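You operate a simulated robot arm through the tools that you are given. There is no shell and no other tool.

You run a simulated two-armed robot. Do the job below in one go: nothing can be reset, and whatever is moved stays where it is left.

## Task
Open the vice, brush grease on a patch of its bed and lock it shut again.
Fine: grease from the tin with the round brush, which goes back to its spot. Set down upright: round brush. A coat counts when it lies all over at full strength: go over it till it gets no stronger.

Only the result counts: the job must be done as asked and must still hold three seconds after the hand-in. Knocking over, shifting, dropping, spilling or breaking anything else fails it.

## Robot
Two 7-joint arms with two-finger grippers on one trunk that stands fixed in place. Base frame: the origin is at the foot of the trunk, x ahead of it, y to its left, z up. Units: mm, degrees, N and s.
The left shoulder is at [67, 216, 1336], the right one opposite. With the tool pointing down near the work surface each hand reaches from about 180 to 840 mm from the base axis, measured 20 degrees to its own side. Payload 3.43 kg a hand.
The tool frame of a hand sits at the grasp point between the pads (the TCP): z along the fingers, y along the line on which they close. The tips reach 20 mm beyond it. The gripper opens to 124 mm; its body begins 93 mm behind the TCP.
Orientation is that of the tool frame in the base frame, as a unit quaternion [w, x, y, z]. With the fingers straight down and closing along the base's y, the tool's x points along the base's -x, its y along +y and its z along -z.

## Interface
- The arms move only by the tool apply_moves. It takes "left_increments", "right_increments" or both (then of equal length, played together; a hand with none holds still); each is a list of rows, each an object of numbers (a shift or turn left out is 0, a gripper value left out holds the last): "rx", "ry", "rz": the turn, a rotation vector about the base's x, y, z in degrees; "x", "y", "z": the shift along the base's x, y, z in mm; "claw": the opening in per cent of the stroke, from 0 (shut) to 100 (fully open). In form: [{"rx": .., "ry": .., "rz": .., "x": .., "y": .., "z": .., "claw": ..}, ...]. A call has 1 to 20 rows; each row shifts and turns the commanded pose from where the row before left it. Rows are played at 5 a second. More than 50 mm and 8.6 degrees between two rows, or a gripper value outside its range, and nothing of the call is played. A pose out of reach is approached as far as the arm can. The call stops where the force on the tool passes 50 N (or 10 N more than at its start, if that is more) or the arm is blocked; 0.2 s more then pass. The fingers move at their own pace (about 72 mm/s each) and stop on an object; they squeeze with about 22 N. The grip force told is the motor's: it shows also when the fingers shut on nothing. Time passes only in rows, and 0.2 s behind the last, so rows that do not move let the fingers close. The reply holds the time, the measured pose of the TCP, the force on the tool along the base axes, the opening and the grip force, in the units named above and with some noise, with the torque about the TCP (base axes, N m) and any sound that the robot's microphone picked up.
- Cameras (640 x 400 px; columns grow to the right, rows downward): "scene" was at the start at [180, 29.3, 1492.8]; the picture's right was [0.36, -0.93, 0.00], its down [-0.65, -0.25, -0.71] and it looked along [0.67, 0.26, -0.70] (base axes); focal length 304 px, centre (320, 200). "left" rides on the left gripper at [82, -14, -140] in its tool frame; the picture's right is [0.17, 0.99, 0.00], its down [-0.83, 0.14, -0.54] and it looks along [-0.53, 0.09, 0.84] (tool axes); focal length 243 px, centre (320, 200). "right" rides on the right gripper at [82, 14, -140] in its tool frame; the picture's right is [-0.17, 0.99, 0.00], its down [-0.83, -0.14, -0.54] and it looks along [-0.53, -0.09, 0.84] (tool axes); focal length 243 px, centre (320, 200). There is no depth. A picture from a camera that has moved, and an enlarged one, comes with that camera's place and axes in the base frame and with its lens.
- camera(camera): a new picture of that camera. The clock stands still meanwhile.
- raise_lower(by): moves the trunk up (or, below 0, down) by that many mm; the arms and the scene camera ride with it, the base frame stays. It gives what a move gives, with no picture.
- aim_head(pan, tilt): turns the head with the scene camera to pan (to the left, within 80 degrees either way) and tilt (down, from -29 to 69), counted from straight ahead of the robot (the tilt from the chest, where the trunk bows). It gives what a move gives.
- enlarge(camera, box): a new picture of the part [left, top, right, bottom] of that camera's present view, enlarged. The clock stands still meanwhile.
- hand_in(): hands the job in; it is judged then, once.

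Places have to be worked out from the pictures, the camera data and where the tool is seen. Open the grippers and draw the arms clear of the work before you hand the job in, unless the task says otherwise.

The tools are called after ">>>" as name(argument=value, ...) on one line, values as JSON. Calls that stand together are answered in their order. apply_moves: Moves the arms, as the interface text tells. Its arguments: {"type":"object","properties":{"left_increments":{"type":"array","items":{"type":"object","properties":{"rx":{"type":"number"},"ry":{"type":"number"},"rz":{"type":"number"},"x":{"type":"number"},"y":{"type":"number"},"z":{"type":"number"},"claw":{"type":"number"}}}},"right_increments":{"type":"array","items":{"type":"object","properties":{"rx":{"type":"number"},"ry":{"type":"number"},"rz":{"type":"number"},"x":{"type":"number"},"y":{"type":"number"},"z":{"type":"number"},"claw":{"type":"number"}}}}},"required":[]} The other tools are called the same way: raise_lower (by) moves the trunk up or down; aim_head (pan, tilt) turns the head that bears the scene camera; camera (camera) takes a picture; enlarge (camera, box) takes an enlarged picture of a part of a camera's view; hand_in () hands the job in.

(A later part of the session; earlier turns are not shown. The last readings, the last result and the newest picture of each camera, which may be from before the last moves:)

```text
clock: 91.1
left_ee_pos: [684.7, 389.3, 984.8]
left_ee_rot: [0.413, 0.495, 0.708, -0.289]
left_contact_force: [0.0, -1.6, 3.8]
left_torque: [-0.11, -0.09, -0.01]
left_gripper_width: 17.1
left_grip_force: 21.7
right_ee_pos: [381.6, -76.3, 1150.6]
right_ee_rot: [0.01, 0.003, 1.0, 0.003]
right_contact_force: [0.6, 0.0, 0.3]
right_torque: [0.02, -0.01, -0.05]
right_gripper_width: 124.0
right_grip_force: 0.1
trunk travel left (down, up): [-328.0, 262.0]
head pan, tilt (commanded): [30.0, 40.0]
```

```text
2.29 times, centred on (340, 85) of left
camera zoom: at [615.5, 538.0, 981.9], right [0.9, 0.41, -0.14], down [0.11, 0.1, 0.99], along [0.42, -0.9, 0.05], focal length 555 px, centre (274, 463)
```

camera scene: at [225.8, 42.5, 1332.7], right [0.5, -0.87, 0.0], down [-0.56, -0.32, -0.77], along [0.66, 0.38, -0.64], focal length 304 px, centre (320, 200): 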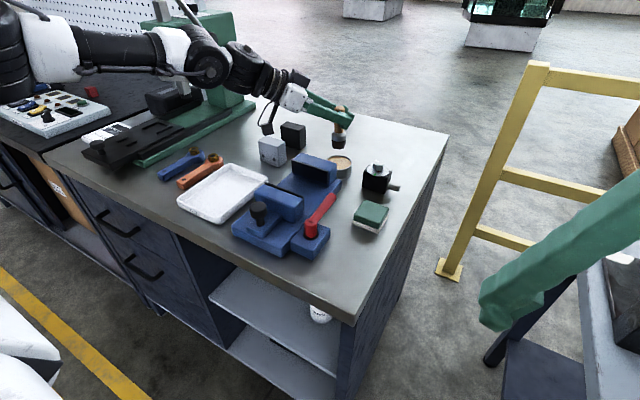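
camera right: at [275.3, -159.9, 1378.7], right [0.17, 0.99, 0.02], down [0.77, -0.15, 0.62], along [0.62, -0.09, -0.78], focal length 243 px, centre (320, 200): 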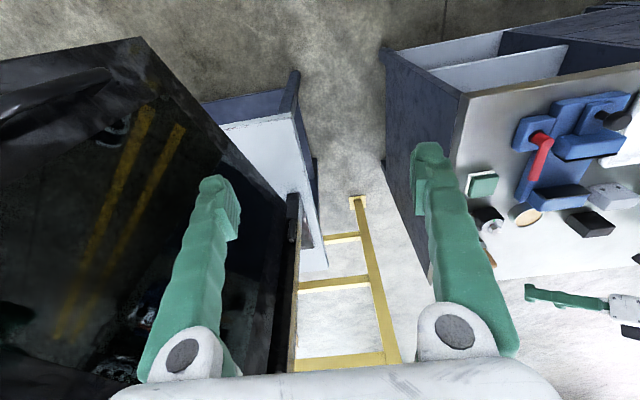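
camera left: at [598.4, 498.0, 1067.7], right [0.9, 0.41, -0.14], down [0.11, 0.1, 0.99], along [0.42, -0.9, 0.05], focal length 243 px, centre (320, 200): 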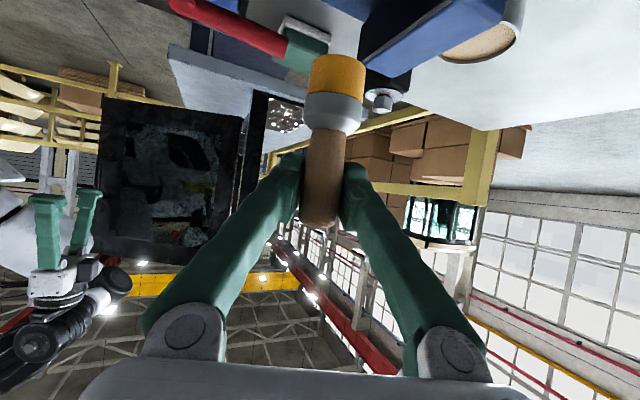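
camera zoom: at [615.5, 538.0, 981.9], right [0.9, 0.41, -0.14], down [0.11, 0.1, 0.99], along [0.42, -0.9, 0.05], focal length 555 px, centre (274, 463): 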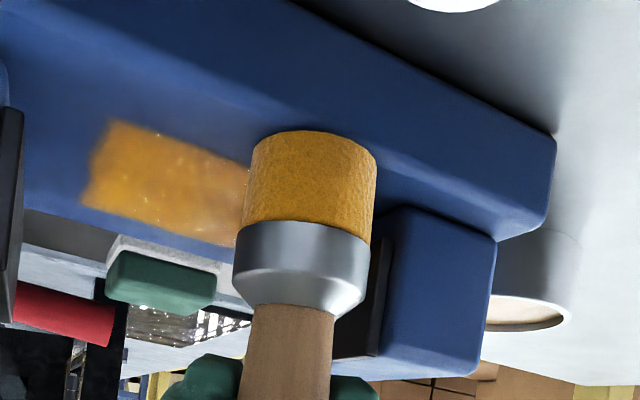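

The patch spans roughly x 628–695, y 318–380. I make a second pass over all lanes: first x≈684 back toward -y.

>>> apply_moves(left_increments=[{"z": -1}, {"y": -8}, {"y": -8}, {"y": -8}, {"y": -8}, {"y": -8}, {"y": -8}, {"y": -8}, {"y": -8}, {"y": -8}, {"y": -6}, {"x": -9}, {"x": -9}, {"y": 0}])

>>> apply_moves(left_increments=[{"y": 8}, {"y": 8}, {"y": 8}, {"y": 8}, {"y": 8}, {"y": 8}, {"y": 8}, {"y": 8}, {"y": 8}, {"y": 6}, {"x": -9}, {"x": -10}, {"y": 0}])

>>> apply_moves(left_increments=[{"y": -8}, {"y": -8}, {"y": -8}, {"y": -8}, {"y": -8}, {"y": -8}, {"y": -8}, {"y": -8}, {"y": -8}, {"y": -6}, {"y": 0}])

>>> enlarge(camera="left", box=[200, 0, 480, 170])

>>> enlarge(camera="scene", box=[240, 130, 350, 230])

```text
clock: 94.1
left_ee_pos: [666.7, 312.1, 985.0]
left_ee_rot: [0.412, 0.497, 0.707, -0.289]
left_contact_force: [2.2, -0.4, 10.2]
left_torque: [-0.11, -0.07, 0.01]
left_gripper_width: 16.8
left_grip_force: 22.5
right_ee_pos: [381.4, -77.9, 1151.0]
right_ee_rot: [0.009, 0.003, 1.0, 0.003]
right_contact_force: [-0.1, 0.1, -0.2]
right_torque: [0.0, 0.01, 0.0]
right_gripper_width: 123.9
right_grip_force: 0.0
trunk travel left (down, up): [-328.0, 262.0]
head pan, tilt (commanded): [30.0, 40.0]
```

```text
clock: 96.9
left_ee_pos: [646.5, 388.7, 984.0]
left_ee_rot: [0.413, 0.496, 0.707, -0.29]
left_contact_force: [-0.7, 0.1, 3.6]
left_torque: [-0.04, 0.0, -0.03]
left_gripper_width: 16.5
left_grip_force: 22.0
right_ee_pos: [382.5, -77.2, 1151.3]
right_ee_rot: [0.009, 0.003, 1.0, 0.003]
right_contact_force: [0.0, 0.3, -0.6]
right_torque: [0.03, -0.01, 0.01]
right_gripper_width: 124.2
right_grip_force: 0.0
trunk travel left (down, up): [-328.0, 262.0]
head pan, tilt (commanded): [30.0, 40.0]
```

```text
clock: 99.3
left_ee_pos: [646.3, 311.2, 983.6]
left_ee_rot: [0.413, 0.496, 0.706, -0.29]
left_contact_force: [-0.5, 0.8, 4.8]
left_torque: [0.03, 0.01, 0.0]
left_gripper_width: 16.1
left_grip_force: 22.0
right_ee_pos: [382.8, -77.5, 1151.2]
right_ee_rot: [0.01, 0.003, 1.0, 0.003]
right_contact_force: [0.5, -1.2, -0.7]
right_torque: [0.02, 0.01, -0.01]
right_gripper_width: 124.0
right_grip_force: 0.1
trunk travel left (down, up): [-328.0, 262.0]
head pan, tilt (commanded): [30.0, 40.0]
```

```text
2.29 times, centred on (340, 85) of left
camera zoom: at [578.9, 459.6, 980.9], right [0.9, 0.41, -0.14], down [0.11, 0.1, 0.99], along [0.42, -0.9, 0.05], focal length 555 px, centre (274, 463)
```

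zoom: 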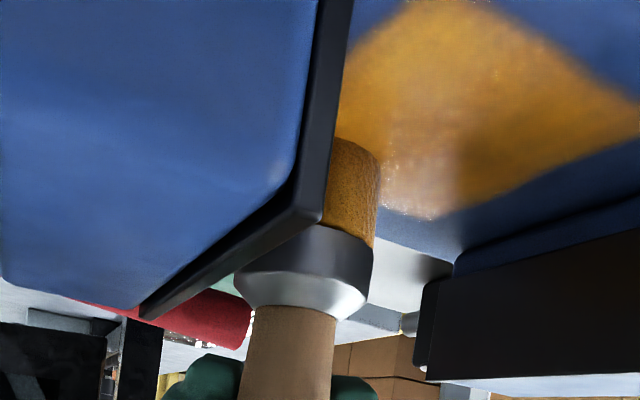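

```text
4.00 times, centred on (295, 180) of scene
camera zoom: at [225.3, 42.3, 1332.7], right [0.5, -0.87, 0.0], down [-0.56, -0.32, -0.77], along [0.66, 0.38, -0.64], focal length 1215 px, centre (420, 280)
```

zoom: 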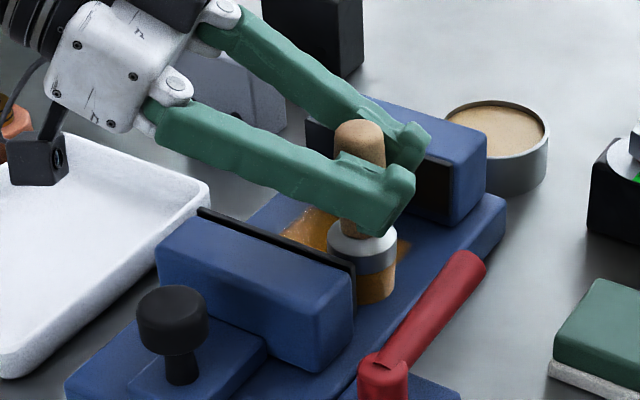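

Two passes are done. The grip width has fallen to 16.1 mm, so the brush has slid a few millimetres in the grip along its taper. I lift it off and look at the coat.

>>> apply_moves(left_increments=[{"z": 20}, {"z": 30}, {"z": 30}, {"z": 20, "y": 20}, {"y": 30, "x": 20}, {"y": 0}])

>>> enlarge(camera="scene", box=[240, 130, 350, 230])

>>> camera(camera="left")

>>> camera(camera="right")

```text
clock: 100.7
left_ee_pos: [667.1, 362.4, 1083.1]
left_ee_rot: [0.412, 0.496, 0.707, -0.289]
left_contact_force: [-0.6, -0.1, -1.8]
left_torque: [0.01, -0.01, 0.01]
left_gripper_width: 16.5
left_grip_force: 21.5
right_ee_pos: [381.9, -76.8, 1151.5]
right_ee_rot: [0.01, 0.002, 1.0, 0.003]
right_contact_force: [-0.9, -0.4, 0.8]
right_torque: [0.02, -0.04, 0.0]
right_gripper_width: 123.8
right_grip_force: 0.0
trunk travel left (down, up): [-328.0, 262.0]
head pan, tilt (commanded): [30.0, 40.0]
```

```text
4.00 times, centred on (295, 180) of scene
camera zoom: at [225.0, 42.1, 1332.7], right [0.5, -0.87, 0.0], down [-0.56, -0.32, -0.77], along [0.66, 0.38, -0.64], focal length 1215 px, centre (420, 280)
```

zoom: 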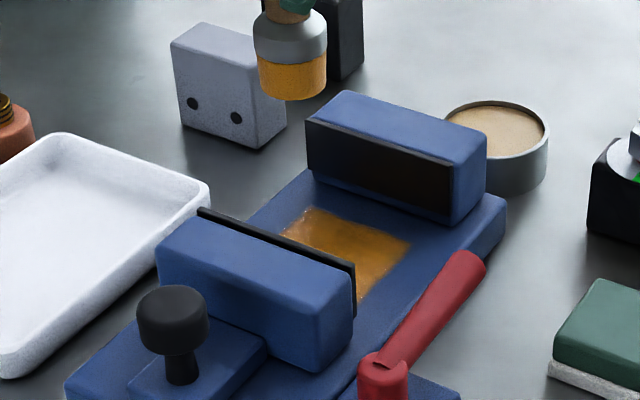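

```text
taken
camera left: at [598.8, 510.9, 1080.7], right [0.9, 0.41, -0.14], down [0.11, 0.1, 0.99], along [0.42, -0.9, 0.05], focal length 243 px, centre (320, 200)
```

left: 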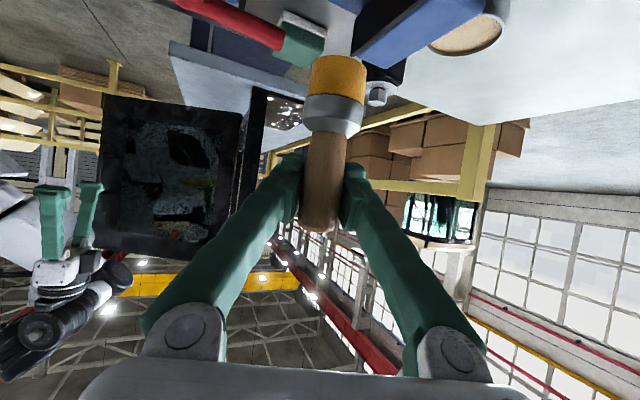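

```text
taken
camera right: at [297.9, -63.7, 1291.0], right [0.17, 0.99, 0.01], down [0.82, -0.15, 0.55], along [0.55, -0.09, -0.83], focal length 243 px, centre (320, 200)
```

right: 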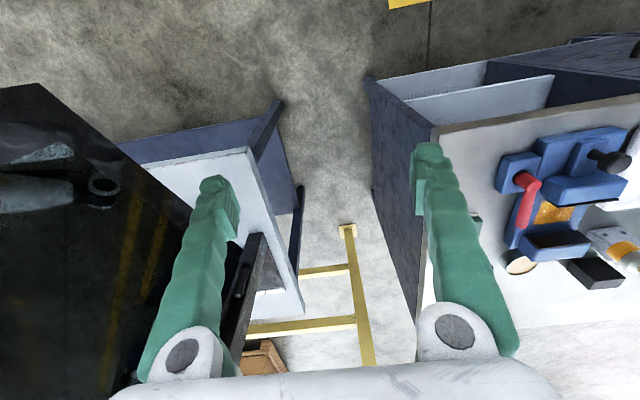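

Both other cameras see the patch; I enlarge them to judge how even the coat is.

>>> enlarge(camera="scene", box=[270, 170, 330, 215])

>>> enlarge(camera="right", box=[500, 170, 600, 250])

```text
8.89 times, centred on (300, 192) of scene
camera zoom: at [225.0, 42.1, 1332.7], right [0.5, -0.87, 0.0], down [-0.56, -0.32, -0.77], along [0.66, 0.38, -0.64], focal length 2701 px, centre (498, 267)
```

zoom: 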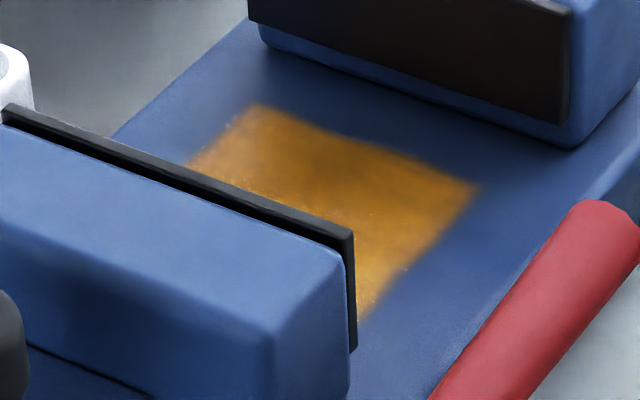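

```text
5.00 times, centred on (550, 210) of right
camera zoom: at [297.9, -63.7, 1291.0], right [0.17, 0.99, 0.01], down [0.82, -0.15, 0.55], along [0.55, -0.09, -0.83], focal length 1213 px, centre (-830, 150)
```

zoom: 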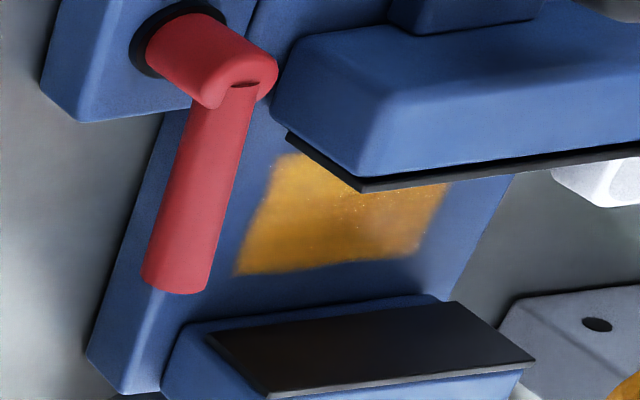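

The coat is nearly even but fainter at the (+x, +y) corner. I go over it again with closer lanes, reaching further toward +y, starting at that corner.

>>> apply_moves(left_increments=[{"x": 12, "y": 10}, {"x": 10, "y": 10, "z": -20}, {"z": -30}, {"z": -30}, {"z": -12}, {"z": -4}, {"z": -3}, {"z": 0}])

>>> enlarge(camera="scene", box=[240, 130, 350, 230])

```text
clock: 102.5
left_ee_pos: [690.5, 382.5, 983.5]
left_ee_rot: [0.413, 0.495, 0.708, -0.289]
left_contact_force: [0.4, -0.3, -0.5]
left_torque: [-0.03, 0.0, -0.01]
left_gripper_width: 16.3
left_grip_force: 21.6
right_ee_pos: [382.7, -77.0, 1150.9]
right_ee_rot: [0.01, 0.002, 1.0, 0.004]
right_contact_force: [0.8, -0.2, -0.1]
right_torque: [0.03, 0.04, 0.0]
right_gripper_width: 124.1
right_grip_force: 0.1
trunk travel left (down, up): [-328.0, 262.0]
head pan, tilt (commanded): [30.0, 40.0]
```

```text
4.00 times, centred on (295, 180) of scene
camera zoom: at [225.8, 42.3, 1332.6], right [0.5, -0.87, 0.0], down [-0.56, -0.32, -0.77], along [0.66, 0.38, -0.64], focal length 1215 px, centre (420, 280)
```

zoom: 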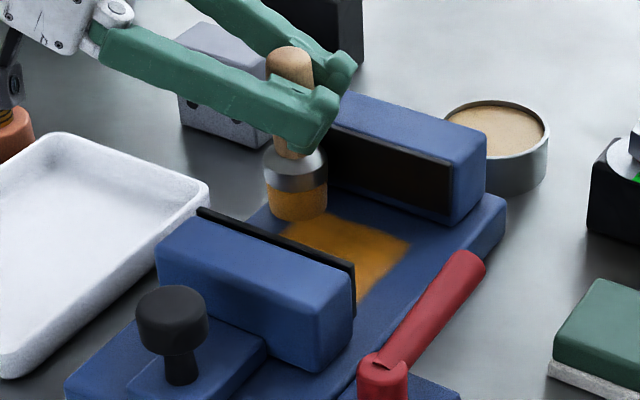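

Not quite in contact; I lower 3 mm more and stroke along x≈690 from +y to -y.

>>> apply_moves(left_increments=[{"z": -2}, {"z": -2}, {"y": 6}, {"y": 6}, {"y": -8}, {"y": -8}, {"y": 8}, {"y": 8}, {"y": 0}])

```text
clock: 104.5
left_ee_pos: [688.4, 393.3, 981.3]
left_ee_rot: [0.412, 0.497, 0.707, -0.289]
left_contact_force: [-0.1, -5.1, 12.4]
left_torque: [-0.43, 0.07, 0.04]
left_gripper_width: 15.2
left_grip_force: 21.5
right_ee_pos: [381.9, -77.9, 1150.7]
right_ee_rot: [0.01, 0.003, 1.0, 0.004]
right_contact_force: [0.4, 0.9, 0.6]
right_torque: [0.0, 0.0, -0.01]
right_gripper_width: 124.0
right_grip_force: 0.0
trunk travel left (down, up): [-328.0, 262.0]
head pan, tilt (commanded): [30.0, 40.0]
```

12 N is more than needed and the grip keeps creeping on the taper; I ease off 1.5 mm and go on with the lanes.

>>> apply_moves(left_increments=[{"z": 1.5}, {"y": -8}, {"y": -8}, {"y": -8}, {"y": -8}, {"y": -8}, {"y": -8}, {"y": -8}, {"y": -8}, {"y": -8}, {"y": -8}, {"y": -3}, {"x": -8}, {"x": -8}, {"y": 0}])

>>> apply_moves(left_increments=[{"y": 8}, {"y": 8}, {"y": 8}, {"y": 8}, {"y": 8}, {"y": 8}, {"y": 8}, {"y": 8}, {"y": 8}, {"y": 8}, {"y": 3}, {"x": -8}, {"x": -8}, {"y": 0}])

```text
clock: 107.7
left_ee_pos: [674.1, 310.4, 982.7]
left_ee_rot: [0.413, 0.496, 0.707, -0.289]
left_contact_force: [0.3, -1.2, 1.4]
left_torque: [-0.07, -0.01, -0.01]
left_gripper_width: 15.0
left_grip_force: 21.2
right_ee_pos: [381.7, -76.5, 1150.6]
right_ee_rot: [0.009, 0.003, 1.0, 0.003]
right_contact_force: [-0.5, 0.2, 0.0]
right_torque: [0.02, -0.01, 0.0]
right_gripper_width: 124.1
right_grip_force: 0.1
trunk travel left (down, up): [-328.0, 262.0]
head pan, tilt (commanded): [30.0, 40.0]
```

```text
clock: 110.7
left_ee_pos: [658.4, 394.6, 981.8]
left_ee_rot: [0.413, 0.496, 0.707, -0.289]
left_contact_force: [-0.4, -0.1, 1.5]
left_torque: [0.0, -0.01, 0.0]
left_gripper_width: 15.1
left_grip_force: 22.2
right_ee_pos: [382.6, -76.8, 1151.3]
right_ee_rot: [0.009, 0.003, 1.0, 0.004]
right_contact_force: [-0.1, -0.2, 1.1]
right_torque: [-0.01, 0.01, 0.0]
right_gripper_width: 124.1
right_grip_force: 0.1
trunk travel left (down, up): [-328.0, 262.0]
head pan, tilt (commanded): [30.0, 40.0]
```

Contact got very light (1.5 N), so I press 1.2 mm more for the lanes at x≈658 and 642.

>>> apply_moves(left_increments=[{"z": -1.2}, {"y": -8}, {"y": -8}, {"y": -8}, {"y": -8}, {"y": -8}, {"y": -8}, {"y": -8}, {"y": -8}, {"y": -8}, {"y": -8}, {"y": -3}, {"x": -8}, {"x": -8}, {"y": 0}])

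>>> apply_moves(left_increments=[{"y": 8}, {"y": 8}, {"y": 8}, {"y": 8}, {"y": 8}, {"y": 8}, {"y": 8}, {"y": 8}, {"y": 8}, {"y": 8}, {"y": 3}, {"y": 0}])

>>> enlarge(camera="right", box=[500, 170, 600, 250])

>>> enlarge(camera="left", box=[200, 0, 480, 170])

```text
clock: 113.9
left_ee_pos: [641.3, 310.0, 980.8]
left_ee_rot: [0.413, 0.497, 0.707, -0.288]
left_contact_force: [3.3, -0.8, 12.5]
left_torque: [-0.06, -0.13, 0.02]
left_gripper_width: 14.6
left_grip_force: 22.2
right_ee_pos: [382.5, -78.2, 1152.3]
right_ee_rot: [0.009, 0.002, 1.0, 0.004]
right_contact_force: [0.8, 0.2, 0.0]
right_torque: [0.01, -0.02, -0.01]
right_gripper_width: 123.9
right_grip_force: 0.0
trunk travel left (down, up): [-328.0, 262.0]
head pan, tilt (commanded): [30.0, 40.0]
```

```text
clock: 116.5
left_ee_pos: [641.8, 393.1, 981.4]
left_ee_rot: [0.412, 0.496, 0.708, -0.288]
left_contact_force: [-0.1, -1.1, 4.8]
left_torque: [-0.17, 0.0, 0.0]
left_gripper_width: 14.4
left_grip_force: 21.4
right_ee_pos: [381.4, -78.3, 1151.4]
right_ee_rot: [0.01, 0.002, 1.0, 0.003]
right_contact_force: [-0.1, -1.4, -0.2]
right_torque: [0.0, -0.01, 0.01]
right_gripper_width: 123.9
right_grip_force: 0.0
trunk travel left (down, up): [-328.0, 262.0]
head pan, tilt (commanded): [30.0, 40.0]
```

```text
5.00 times, centred on (550, 210) of right
camera zoom: at [298.1, -63.9, 1290.9], right [0.17, 0.99, 0.01], down [0.82, -0.15, 0.55], along [0.55, -0.09, -0.83], focal length 1213 px, centre (-830, 150)
```

zoom: 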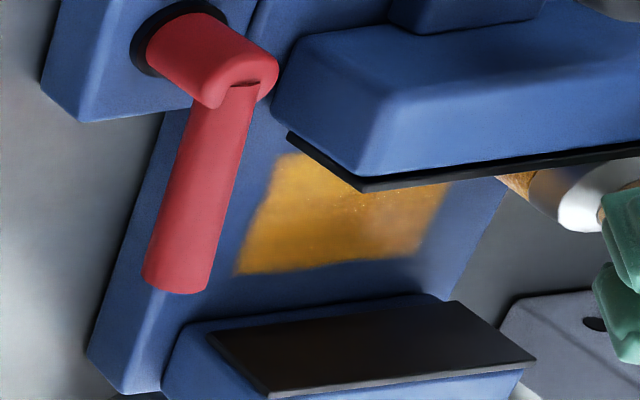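

```text
2.29 times, centred on (340, 85) of left
camera zoom: at [573.0, 542.2, 978.5], right [0.9, 0.41, -0.14], down [0.11, 0.1, 0.99], along [0.42, -0.9, 0.05], focal length 555 px, centre (274, 463)
```

zoom: 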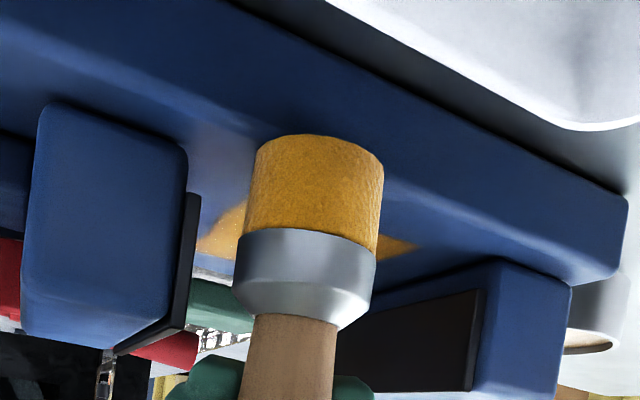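

I lift the brush aside and inspect the coat more closely.

>>> apply_moves(left_increments=[{"z": 20}, {"z": 30}, {"z": 40}, {"z": 20, "y": 5, "x": 20}, {"x": 20}, {"y": 0}])

>>> enlarge(camera="right", box=[520, 190, 580, 230])

>>> enlarge(camera="scene", box=[270, 170, 330, 215])

>>> enlarge(camera="left", box=[240, 20, 420, 260])

```text
clock: 117.9
left_ee_pos: [681.6, 398.6, 1092.3]
left_ee_rot: [0.413, 0.495, 0.708, -0.288]
left_contact_force: [-1.1, 0.3, -0.6]
left_torque: [-0.01, -0.01, -0.03]
left_gripper_width: 14.7
left_grip_force: 22.0
right_ee_pos: [382.1, -77.0, 1152.0]
right_ee_rot: [0.01, 0.003, 1.0, 0.004]
right_contact_force: [0.3, 0.1, -1.1]
right_torque: [-0.04, -0.01, -0.02]
right_gripper_width: 124.1
right_grip_force: 0.0
trunk travel left (down, up): [-328.0, 262.0]
head pan, tilt (commanded): [30.0, 40.0]
```

```text
10.00 times, centred on (550, 210) of right
camera zoom: at [298.0, -63.4, 1291.0], right [0.17, 0.99, 0.01], down [0.82, -0.15, 0.55], along [0.55, -0.09, -0.83], focal length 2426 px, centre (-1980, 100)
```

zoom: 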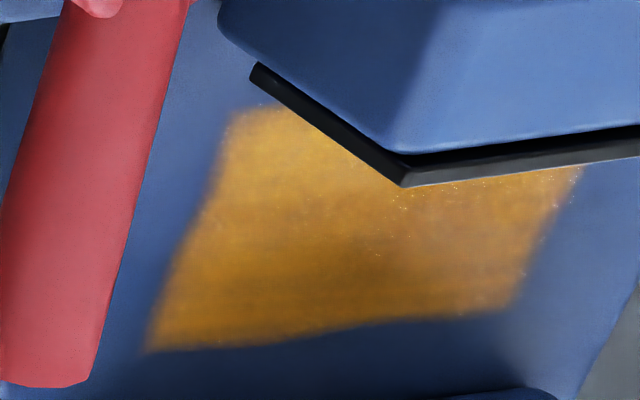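

```text
8.89 times, centred on (300, 192) of scene
camera zoom: at [225.2, 42.4, 1332.7], right [0.5, -0.87, 0.0], down [-0.56, -0.32, -0.77], along [0.66, 0.38, -0.64], focal length 2701 px, centre (498, 267)
```

zoom: 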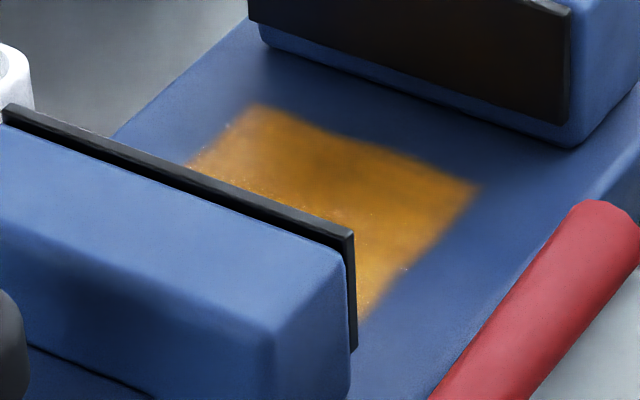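

```text
1.67 times, centred on (330, 140) of left
camera zoom: at [613.0, 547.1, 1088.8], right [0.9, 0.41, -0.14], down [0.11, 0.1, 0.99], along [0.42, -0.9, 0.05], focal length 404 px, centre (303, 300)
```

zoom: 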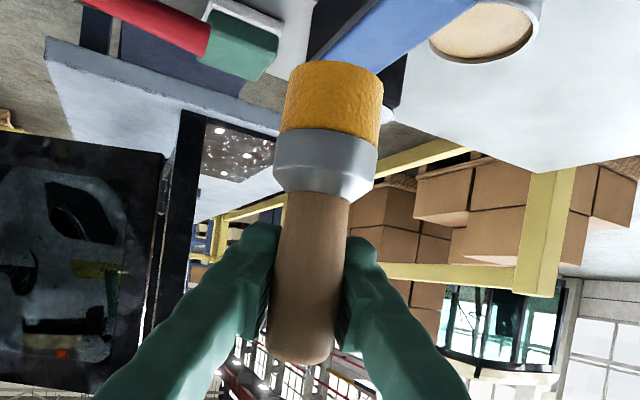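

The coat looks even now. To be sure it is at full strength I make another full pass with lanes from x≈693 to 635, at light pressure.

>>> apply_moves(left_increments=[{"x": 12, "z": -20}, {"z": -30}, {"z": -35}, {"z": -15}, {"z": -8}, {"z": -3.5}, {"z": 0}])

```text
clock: 119.5
left_ee_pos: [692.6, 399.8, 980.6]
left_ee_rot: [0.414, 0.497, 0.707, -0.288]
left_contact_force: [1.1, 1.0, 10.1]
left_torque: [0.12, -0.05, -0.02]
left_gripper_width: 14.4
left_grip_force: 21.7
right_ee_pos: [382.1, -77.2, 1151.9]
right_ee_rot: [0.009, 0.003, 1.0, 0.003]
right_contact_force: [0.0, 1.2, 0.1]
right_torque: [0.02, 0.03, 0.01]
right_gripper_width: 124.0
right_grip_force: 0.0
trunk travel left (down, up): [-328.0, 262.0]
head pan, tilt (commanded): [30.0, 40.0]
```

Contact at 10 N; I ease off 1 mm and sweep the lanes.

>>> apply_moves(left_increments=[{"z": 1}, {"y": -8}, {"y": -8}, {"y": -8}, {"y": -8}, {"y": -8}, {"y": -8}, {"y": -8}, {"y": -8}, {"y": -8}, {"y": -8}, {"y": -6}, {"x": -8}, {"x": -7}, {"y": 0}])

>>> apply_moves(left_increments=[{"y": 8}, {"y": 8}, {"y": 8}, {"y": 8}, {"y": 8}, {"y": 8}, {"y": 8}, {"y": 8}, {"y": 8}, {"y": 8}, {"y": 6}, {"x": -8}, {"x": -7}, {"y": 0}])

>>> apply_moves(left_increments=[{"y": -8}, {"y": -8}, {"y": -8}, {"y": -8}, {"y": -8}, {"y": -8}, {"y": -8}, {"y": -8}, {"y": -8}, {"y": -8}, {"y": -6}, {"x": -8}, {"x": -7}, {"y": 0}])

```text
clock: 122.7
left_ee_pos: [678.5, 313.1, 981.2]
left_ee_rot: [0.412, 0.496, 0.708, -0.289]
left_contact_force: [0.0, 0.2, 2.9]
left_torque: [-0.04, 0.01, 0.0]
left_gripper_width: 14.2
left_grip_force: 22.4
right_ee_pos: [382.6, -78.0, 1151.6]
right_ee_rot: [0.009, 0.003, 1.0, 0.004]
right_contact_force: [0.4, 0.4, -0.6]
right_torque: [-0.01, -0.01, 0.0]
right_gripper_width: 124.0
right_grip_force: 0.0
trunk travel left (down, up): [-328.0, 262.0]
head pan, tilt (commanded): [30.0, 40.0]
```

```text
clock: 125.7
left_ee_pos: [664.0, 397.5, 980.5]
left_ee_rot: [0.413, 0.496, 0.707, -0.288]
left_contact_force: [2.0, 0.9, 6.2]
left_torque: [0.0, -0.09, -0.03]
left_gripper_width: 13.6
left_grip_force: 21.6
right_ee_pos: [381.4, -77.8, 1151.7]
right_ee_rot: [0.01, 0.002, 1.0, 0.003]
right_contact_force: [0.2, -0.2, 0.4]
right_torque: [-0.01, -0.02, -0.02]
right_gripper_width: 124.1
right_grip_force: 0.1
trunk travel left (down, up): [-328.0, 262.0]
head pan, tilt (commanded): [30.0, 40.0]
```

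```text
clock: 128.7
left_ee_pos: [647.7, 313.1, 980.4]
left_ee_rot: [0.413, 0.496, 0.707, -0.289]
left_contact_force: [2.2, 0.1, 9.0]
left_torque: [-0.02, -0.06, 0.01]
left_gripper_width: 13.7
left_grip_force: 22.4
right_ee_pos: [382.8, -77.6, 1151.4]
right_ee_rot: [0.01, 0.002, 1.0, 0.003]
right_contact_force: [0.5, -0.1, 0.3]
right_torque: [0.03, 0.04, 0.0]
right_gripper_width: 124.3
right_grip_force: 0.0
trunk travel left (down, up): [-328.0, 262.0]
head pan, tilt (commanded): [30.0, 40.0]
```

Lane x≈648 and then x≈636 next.

>>> apply_moves(left_increments=[{"y": 8}, {"y": 8}, {"y": 8}, {"y": 8}, {"y": 8}, {"y": 8}, {"y": 8}, {"y": 8}, {"y": 8}, {"y": 8}, {"y": 6}, {"x": -6}, {"x": -6}, {"y": 0}])

>>> apply_moves(left_increments=[{"y": -8}, {"y": -8}, {"y": -8}, {"y": -8}, {"y": -8}, {"y": -8}, {"y": -8}, {"y": -8}, {"y": -8}, {"y": -8}, {"y": -6}, {"y": 0}])

>>> enlarge(camera="left", box=[200, 0, 480, 170])

```text
clock: 131.7
left_ee_pos: [637.0, 399.4, 978.7]
left_ee_rot: [0.413, 0.496, 0.707, -0.29]
left_contact_force: [0.2, 0.7, 2.5]
left_torque: [0.02, -0.01, -0.02]
left_gripper_width: 13.4
left_grip_force: 21.3
right_ee_pos: [382.8, -76.4, 1150.5]
right_ee_rot: [0.009, 0.003, 1.0, 0.003]
right_contact_force: [0.5, 0.5, -0.9]
right_torque: [-0.02, -0.03, -0.02]
right_gripper_width: 124.0
right_grip_force: 0.1
trunk travel left (down, up): [-328.0, 262.0]
head pan, tilt (commanded): [30.0, 40.0]
```

```text
clock: 134.3
left_ee_pos: [636.0, 313.4, 981.3]
left_ee_rot: [0.413, 0.495, 0.707, -0.289]
left_contact_force: [0.4, -0.2, 1.7]
left_torque: [0.07, -0.01, -0.01]
left_gripper_width: 13.4
left_grip_force: 22.2
right_ee_pos: [383.3, -76.3, 1150.8]
right_ee_rot: [0.009, 0.002, 1.0, 0.004]
right_contact_force: [-0.7, -1.1, 0.3]
right_torque: [0.01, 0.0, -0.01]
right_gripper_width: 124.0
right_grip_force: 0.2
trunk travel left (down, up): [-328.0, 262.0]
head pan, tilt (commanded): [30.0, 40.0]
```

```text
2.29 times, centred on (340, 85) of left
camera zoom: at [568.4, 460.9, 977.4], right [0.9, 0.41, -0.14], down [0.11, 0.1, 0.99], along [0.42, -0.9, 0.05], focal length 555 px, centre (274, 463)
```

zoom: 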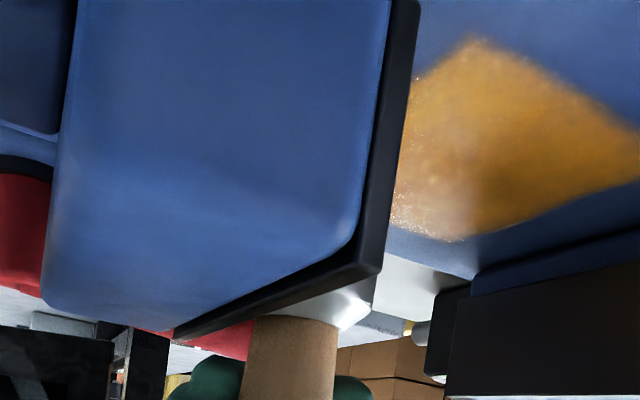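

The pass is complete. I lift off and compare the coat with the last view.

>>> apply_moves(left_increments=[{"z": 20}, {"z": 30}, {"z": 40}, {"z": 20, "y": 30, "x": 20}, {"x": 20, "y": 40}, {"y": 0}])

>>> enlarge(camera="right", box=[520, 190, 580, 230])

>>> enlarge(camera="scene", box=[270, 170, 330, 215])

>>> enlarge(camera="left", box=[240, 20, 420, 260])

```text
clock: 135.7
left_ee_pos: [676.1, 383.0, 1091.9]
left_ee_rot: [0.413, 0.496, 0.707, -0.289]
left_contact_force: [-0.5, -0.5, -1.1]
left_torque: [0.0, 0.0, 0.0]
left_gripper_width: 13.5
left_grip_force: 22.3
right_ee_pos: [382.6, -78.0, 1152.1]
right_ee_rot: [0.009, 0.003, 1.0, 0.004]
right_contact_force: [-1.2, 0.0, 0.2]
right_torque: [0.05, -0.01, 0.0]
right_gripper_width: 124.0
right_grip_force: 0.1
trunk travel left (down, up): [-328.0, 262.0]
head pan, tilt (commanded): [30.0, 40.0]
```

```text
10.00 times, centred on (550, 210) of right
camera zoom: at [298.1, -64.0, 1291.0], right [0.17, 0.99, 0.01], down [0.82, -0.15, 0.55], along [0.55, -0.09, -0.83], focal length 2426 px, centre (-1980, 100)
```

zoom: 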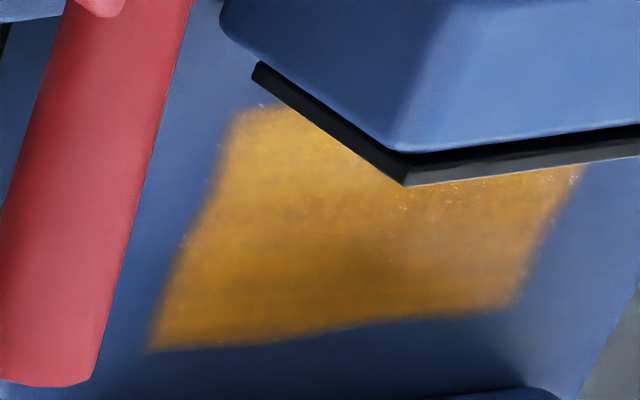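

```text
8.89 times, centred on (300, 192) of scene
camera zoom: at [225.3, 41.8, 1332.7], right [0.5, -0.87, 0.0], down [-0.56, -0.32, -0.77], along [0.66, 0.38, -0.64], focal length 2701 px, centre (498, 267)
```

zoom: 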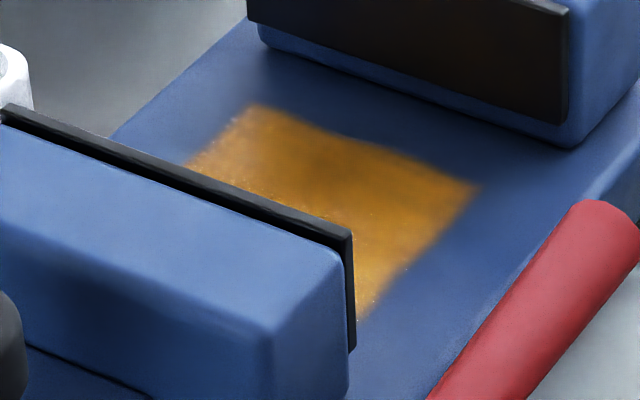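

```text
1.67 times, centred on (330, 140) of left
camera zoom: at [607.6, 531.5, 1089.2], right [0.9, 0.41, -0.14], down [0.11, 0.1, 0.99], along [0.42, -0.9, 0.05], focal length 404 px, centre (303, 300)
```

zoom: 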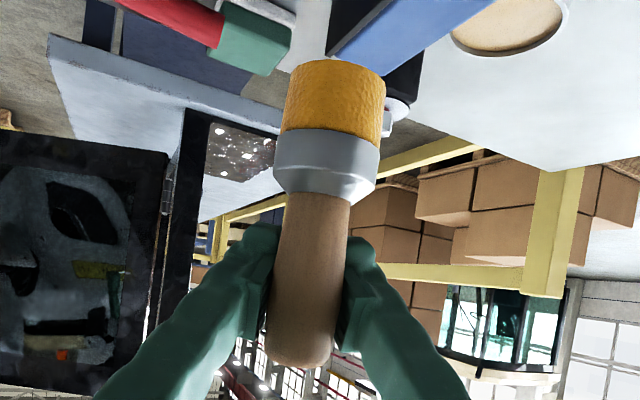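

The coat is unchanged by the last pass, so it is at full strength. The brush hangs as upright as when picked up; I now carry it back toward its spot, turning the heading back to -15°.

>>> apply_moves(left_increments=[{"x": 20, "y": -8, "rz": 5.5}, {"x": 24, "y": -15, "rz": 5.5, "z": -4}, {"x": 24, "y": -15, "rz": 5.5, "z": -6}, {"x": 24, "y": -16, "rz": 5.5, "z": -6}, {"x": 24, "y": -16, "rz": 5.5, "z": -6}, {"x": 24, "y": -16, "rz": 5.5, "z": -6}, {"x": 24, "y": -16, "rz": 5.5, "z": -6}, {"x": 24, "y": -16, "rz": 5.5, "z": -6}, {"x": 24, "y": -16, "rz": 5.5, "z": -6}, {"x": 24, "y": -16, "rz": 5.5, "z": -6}, {"x": 6, "y": -6, "z": -6}, {"x": 0}])

>>> camera(camera="left")

>>> enlarge(camera="scene", box=[300, 80, 460, 240])

```text
clock: 138.3
left_ee_pos: [919.5, 229.0, 1032.6]
left_ee_rot: [0.499, 0.113, 0.856, -0.065]
left_contact_force: [0.1, 0.3, -0.4]
left_torque: [0.03, 0.02, 0.01]
left_gripper_width: 13.4
left_grip_force: 22.4
right_ee_pos: [381.7, -76.8, 1150.7]
right_ee_rot: [0.01, 0.003, 1.0, 0.004]
right_contact_force: [-1.2, 0.9, -0.5]
right_torque: [0.0, -0.01, -0.01]
right_gripper_width: 124.1
right_grip_force: 0.0
trunk travel left (down, up): [-328.0, 262.0]
head pan, tilt (commanded): [30.0, 40.0]
```

```text
taken
camera left: at [759.1, 256.2, 1029.8], right [0.18, 0.97, -0.14], down [-0.02, 0.15, 0.99], along [0.98, -0.17, 0.05], focal length 243 px, centre (320, 200)
```

left: 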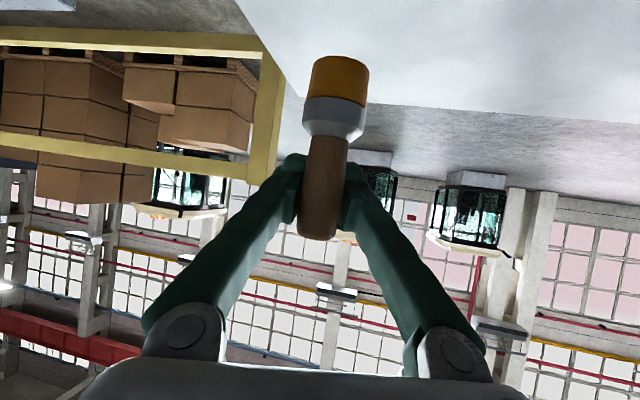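

```text
2.50 times, centred on (380, 160) of scene
camera zoom: at [225.7, 41.9, 1332.7], right [0.5, -0.87, 0.0], down [-0.56, -0.32, -0.77], along [0.66, 0.38, -0.64], focal length 760 px, centre (170, 300)
```

zoom: 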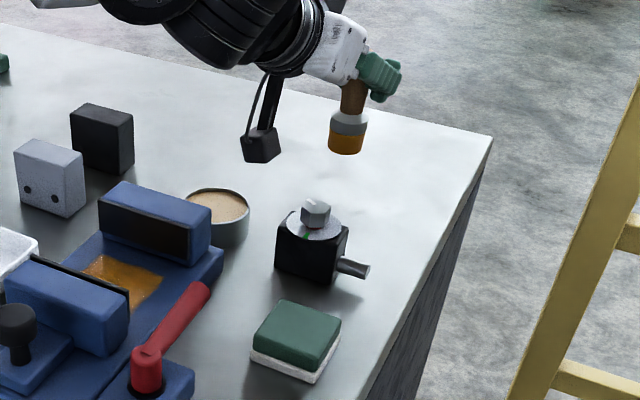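

The brush is above its spot. I check that it hangs plumb before setting it down.

>>> enlarge(camera="scene", box=[350, 70, 420, 150])

>>> enlarge(camera="left", box=[230, 40, 430, 260])

>>> enlarge(camera="right", box=[440, 240, 640, 400])

```text
5.00 times, centred on (385, 110) of scene
camera zoom: at [225.7, 41.9, 1332.7], right [0.5, -0.87, 0.0], down [-0.56, -0.32, -0.77], along [0.66, 0.38, -0.64], focal length 1519 px, centre (-5, 650)
```

zoom: 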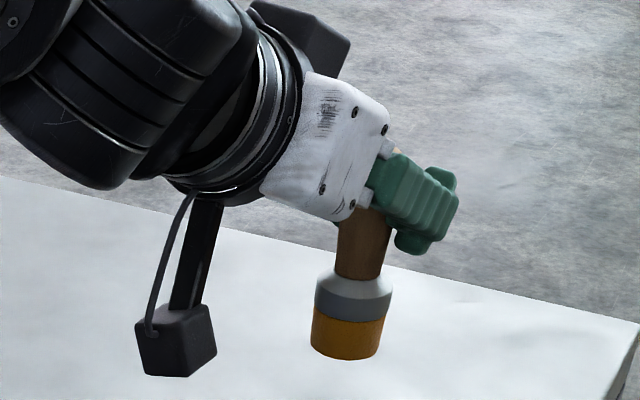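

```text
1.82 times, centred on (330, 150) of left
camera zoom: at [759.1, 256.2, 1029.8], right [0.18, 0.97, -0.14], down [-0.02, 0.15, 0.99], along [0.98, -0.17, 0.05], focal length 441 px, centre (302, 291)
```

zoom: 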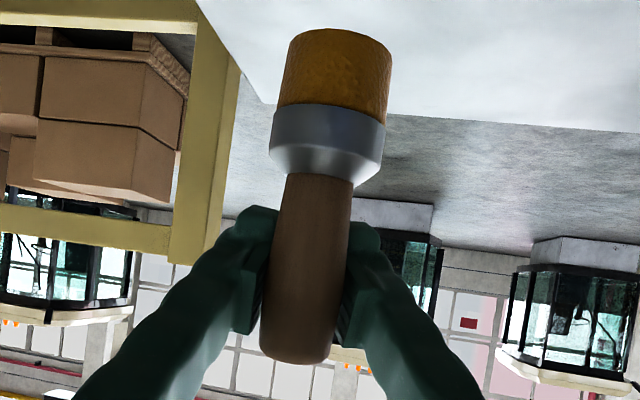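

```text
2.50 times, centred on (540, 320) of right
camera zoom: at [298.5, -63.8, 1290.9], right [0.17, 0.99, 0.01], down [0.82, -0.15, 0.55], along [0.55, -0.09, -0.83], focal length 606 px, centre (-230, -100)
```

zoom: 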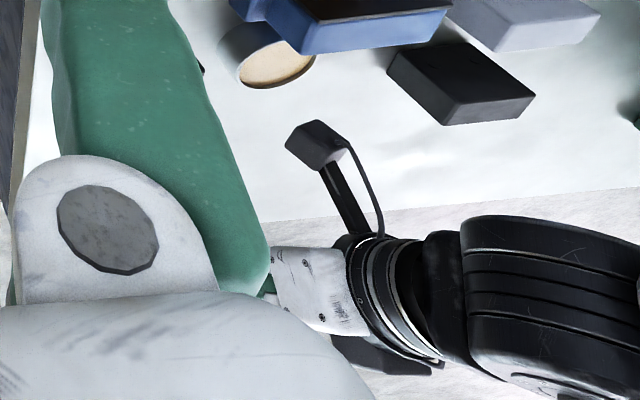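

The brush has slid about 12 mm along the fingers toward the palm, so its axis is now near (909, 231); I shift the TCP by (+11, -3), with 6° more heading to keep the camera off the dial knob, and check.

>>> apply_moves(left_increments=[{"x": 6, "y": -2, "rz": -3}, {"x": 5.5, "y": -1, "rz": -3}, {"x": 0}])

>>> enlarge(camera="left", box=[230, 40, 430, 260])

>>> enlarge(camera="scene", box=[340, 80, 420, 160])

```text
clock: 139.1
left_ee_pos: [931.1, 224.8, 1033.0]
left_ee_rot: [0.496, 0.158, 0.849, -0.092]
left_contact_force: [0.9, 0.9, -0.4]
left_torque: [0.03, -0.01, -0.01]
left_gripper_width: 13.1
left_grip_force: 22.0
right_ee_pos: [382.5, -76.7, 1150.8]
right_ee_rot: [0.009, 0.002, 1.0, 0.004]
right_contact_force: [0.9, -0.7, 0.3]
right_torque: [0.0, 0.0, -0.01]
right_gripper_width: 124.0
right_grip_force: 0.0
trunk travel left (down, up): [-328.0, 262.0]
head pan, tilt (commanded): [30.0, 40.0]
```

```text
1.82 times, centred on (330, 150) of left
camera zoom: at [774.1, 270.0, 1030.0], right [0.28, 0.95, -0.14], down [-0.01, 0.15, 0.99], along [0.96, -0.27, 0.05], focal length 441 px, centre (302, 291)
```

zoom: 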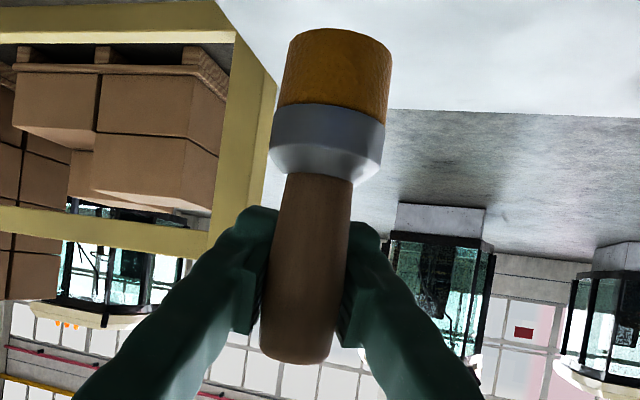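

```text
5.00 times, centred on (380, 120) of scene
camera zoom: at [225.7, 42.3, 1332.6], right [0.5, -0.87, 0.0], down [-0.56, -0.32, -0.77], along [0.66, 0.38, -0.64], focal length 1519 px, centre (20, 600)
```

zoom: 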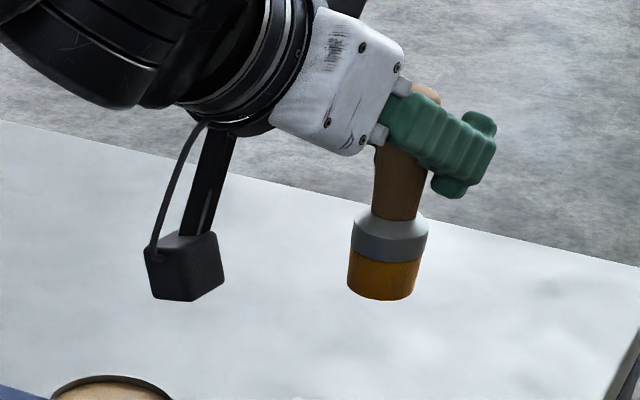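

Both cameras place the brush's base within a few millimetres of its spot (≈(921, 228)). I descend vertically, slowly at the end.

>>> apply_moves(left_increments=[{"z": -20}, {"z": -20}, {"z": -15}, {"z": -8}, {"z": -4}, {"z": 0}])

>>> enlarge(camera="scene", box=[320, 80, 440, 200])

```text
clock: 140.5
left_ee_pos: [929.9, 224.0, 965.0]
left_ee_rot: [0.495, 0.157, 0.85, -0.091]
left_contact_force: [0.4, 0.3, -0.6]
left_torque: [-0.03, -0.01, -0.01]
left_gripper_width: 12.8
left_grip_force: 21.9
right_ee_pos: [381.9, -77.6, 1151.1]
right_ee_rot: [0.01, 0.003, 1.0, 0.004]
right_contact_force: [-0.3, 0.1, -0.6]
right_torque: [-0.01, 0.04, 0.01]
right_gripper_width: 124.1
right_grip_force: 0.1
trunk travel left (down, up): [-328.0, 262.0]
head pan, tilt (commanded): [30.0, 40.0]
```

```text
3.33 times, centred on (380, 140) of scene
camera zoom: at [225.9, 42.4, 1332.6], right [0.5, -0.87, 0.0], down [-0.56, -0.32, -0.77], along [0.66, 0.38, -0.64], focal length 1013 px, centre (120, 400)
```

zoom: 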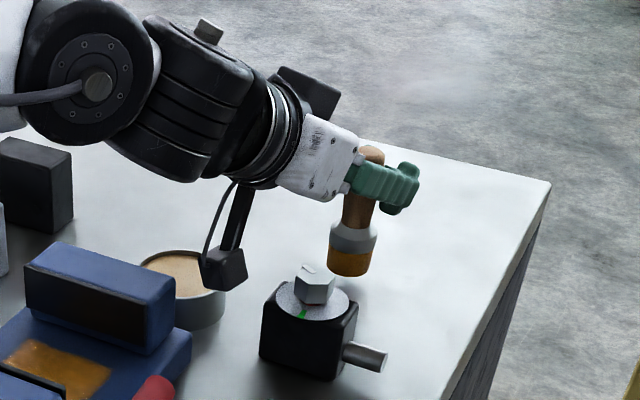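

No contact yet at TCP z=965. I go on in 2–3 mm steps until the bench is felt.

>>> apply_moves(left_increments=[{"z": -3}, {"z": -3}, {"z": -3}, {"z": -2}, {"z": 0}])

>>> enlarge(camera="scene", box=[320, 80, 440, 200])

```text
clock: 141.7
left_ee_pos: [930.4, 223.9, 955.1]
left_ee_rot: [0.495, 0.158, 0.849, -0.092]
left_contact_force: [0.5, -0.3, -0.8]
left_torque: [0.0, -0.02, 0.02]
left_gripper_width: 13.1
left_grip_force: 22.0
right_ee_pos: [382.9, -76.7, 1150.8]
right_ee_rot: [0.009, 0.002, 1.0, 0.004]
right_contact_force: [1.0, 0.4, 0.4]
right_torque: [0.01, -0.05, 0.01]
right_gripper_width: 124.2
right_grip_force: 0.0
trunk travel left (down, up): [-328.0, 262.0]
head pan, tilt (commanded): [30.0, 40.0]
```

```text
3.33 times, centred on (380, 140) of scene
camera zoom: at [225.8, 42.4, 1332.6], right [0.5, -0.87, 0.0], down [-0.56, -0.32, -0.77], along [0.66, 0.38, -0.64], focal length 1013 px, centre (120, 400)
```

zoom: 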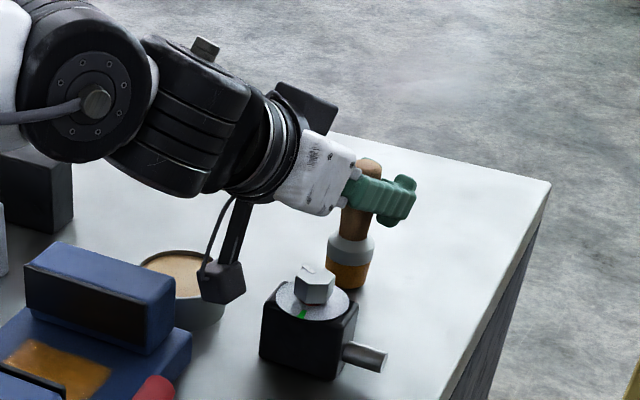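

Still free at 955. I continue down in small steps.

>>> apply_moves(left_increments=[{"z": -2}, {"z": -2}, {"z": -1}, {"z": 0}])

>>> enlarge(camera="left", box=[200, 0, 440, 260])

```text
clock: 142.7
left_ee_pos: [930.8, 224.4, 952.6]
left_ee_rot: [0.497, 0.157, 0.848, -0.092]
left_contact_force: [2.1, 0.7, 9.8]
left_torque: [-0.04, -0.09, -0.01]
left_gripper_width: 12.8
left_grip_force: 21.9
right_ee_pos: [381.4, -76.9, 1152.6]
right_ee_rot: [0.01, 0.002, 1.0, 0.003]
right_contact_force: [-0.3, -0.3, 0.9]
right_torque: [-0.02, -0.02, 0.01]
right_gripper_width: 124.0
right_grip_force: 0.0
trunk travel left (down, up): [-328.0, 262.0]
head pan, tilt (commanded): [30.0, 40.0]
```

```text
1.54 times, centred on (320, 130) of left
camera zoom: at [773.7, 269.8, 948.8], right [0.28, 0.95, -0.14], down [-0.01, 0.15, 0.99], along [0.96, -0.27, 0.05], focal length 373 px, centre (320, 308)
```

zoom: 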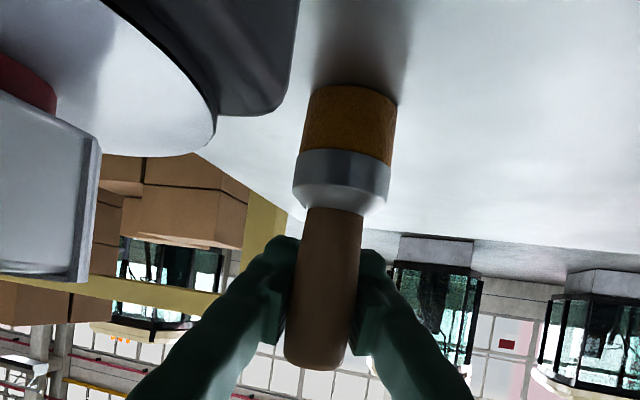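

The brush stands on the bench (10 N). I ease the load by 1.5 mm and open the fingers.

>>> apply_moves(left_increments=[{"z": 1.5}, {"z": 0}, {"claw": 20}, {"claw": 40}, {"claw": 60}, {"z": 0}])

>>> enlarge(camera="left", box=[200, 0, 440, 260])

>>> enlarge(camera="scene", box=[320, 80, 440, 200])

```text
clock: 144.1
left_ee_pos: [930.2, 225.1, 951.6]
left_ee_rot: [0.495, 0.158, 0.849, -0.092]
left_contact_force: [-0.3, -0.3, -0.3]
left_torque: [0.05, 0.0, 0.02]
left_gripper_width: 74.1
left_grip_force: 0.2
right_ee_pos: [381.9, -76.6, 1150.9]
right_ee_rot: [0.009, 0.002, 1.0, 0.004]
right_contact_force: [0.1, -0.8, 0.6]
right_torque: [0.0, 0.01, -0.01]
right_gripper_width: 123.9
right_grip_force: 0.0
trunk travel left (down, up): [-328.0, 262.0]
head pan, tilt (commanded): [30.0, 40.0]
```

```text
1.54 times, centred on (320, 130) of left
camera zoom: at [773.6, 269.8, 948.0], right [0.28, 0.95, -0.14], down [-0.01, 0.15, 0.99], along [0.96, -0.27, 0.05], focal length 373 px, centre (320, 308)
```

zoom: 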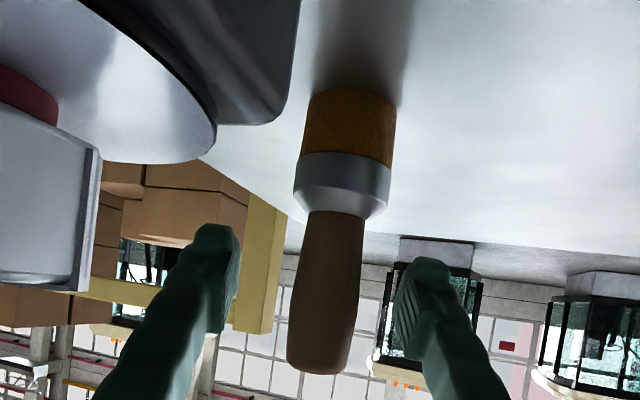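

```text
3.33 times, centred on (380, 140) of scene
camera zoom: at [225.6, 42.3, 1332.6], right [0.5, -0.87, 0.0], down [-0.56, -0.32, -0.77], along [0.66, 0.38, -0.64], focal length 1013 px, centre (120, 400)
```

zoom: 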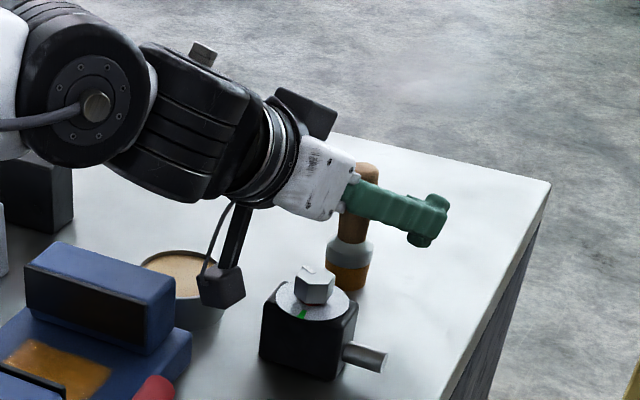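

The brush stands by itself, upright. I withdraw the hand straight up and check the brush's place.

>>> apply_moves(left_increments=[{"z": 15}, {"z": 25}, {"z": 30}, {"z": 30}, {"z": 20, "x": -20, "y": 15}, {"x": -30, "y": 20}, {"x": 0}])

>>> camera(camera="scene")

>>> enlarge(camera="scene", box=[240, 100, 440, 240])

```text
clock: 145.7
left_ee_pos: [880.8, 258.2, 1069.2]
left_ee_rot: [0.495, 0.157, 0.85, -0.091]
left_contact_force: [0.8, -0.5, -0.4]
left_torque: [-0.01, 0.0, 0.0]
left_gripper_width: 74.4
left_grip_force: 0.0
right_ee_pos: [383.6, -77.5, 1150.8]
right_ee_rot: [0.009, 0.003, 1.0, 0.003]
right_contact_force: [-0.8, -0.1, -0.2]
right_torque: [0.01, 0.02, 0.02]
right_gripper_width: 124.1
right_grip_force: 0.1
trunk travel left (down, up): [-328.0, 262.0]
head pan, tilt (commanded): [30.0, 40.0]
```

```text
taken
camera scene: at [226.6, 41.7, 1332.5], right [0.5, -0.87, 0.0], down [-0.56, -0.32, -0.77], along [0.66, 0.38, -0.64], focal length 304 px, centre (320, 200)
```

scene: 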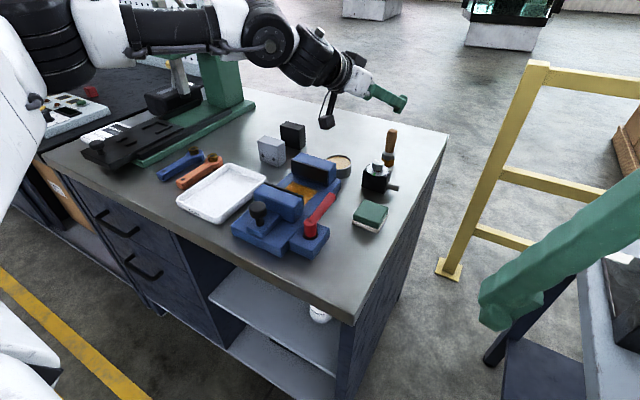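

```text
2.86 times, centred on (340, 170) of scene
camera zoom: at [226.6, 41.7, 1332.5], right [0.5, -0.87, 0.0], down [-0.56, -0.32, -0.77], along [0.66, 0.38, -0.64], focal length 868 px, centre (263, 286)
```

zoom: 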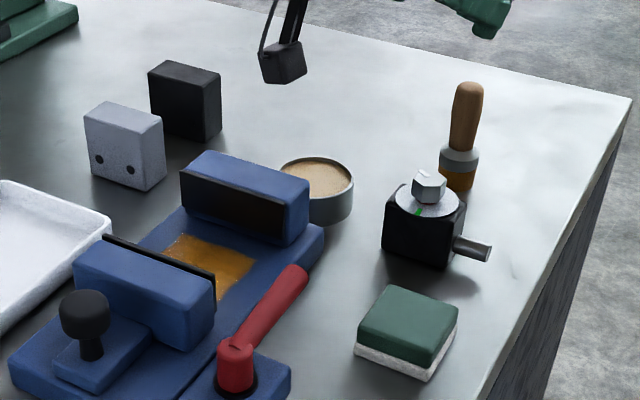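

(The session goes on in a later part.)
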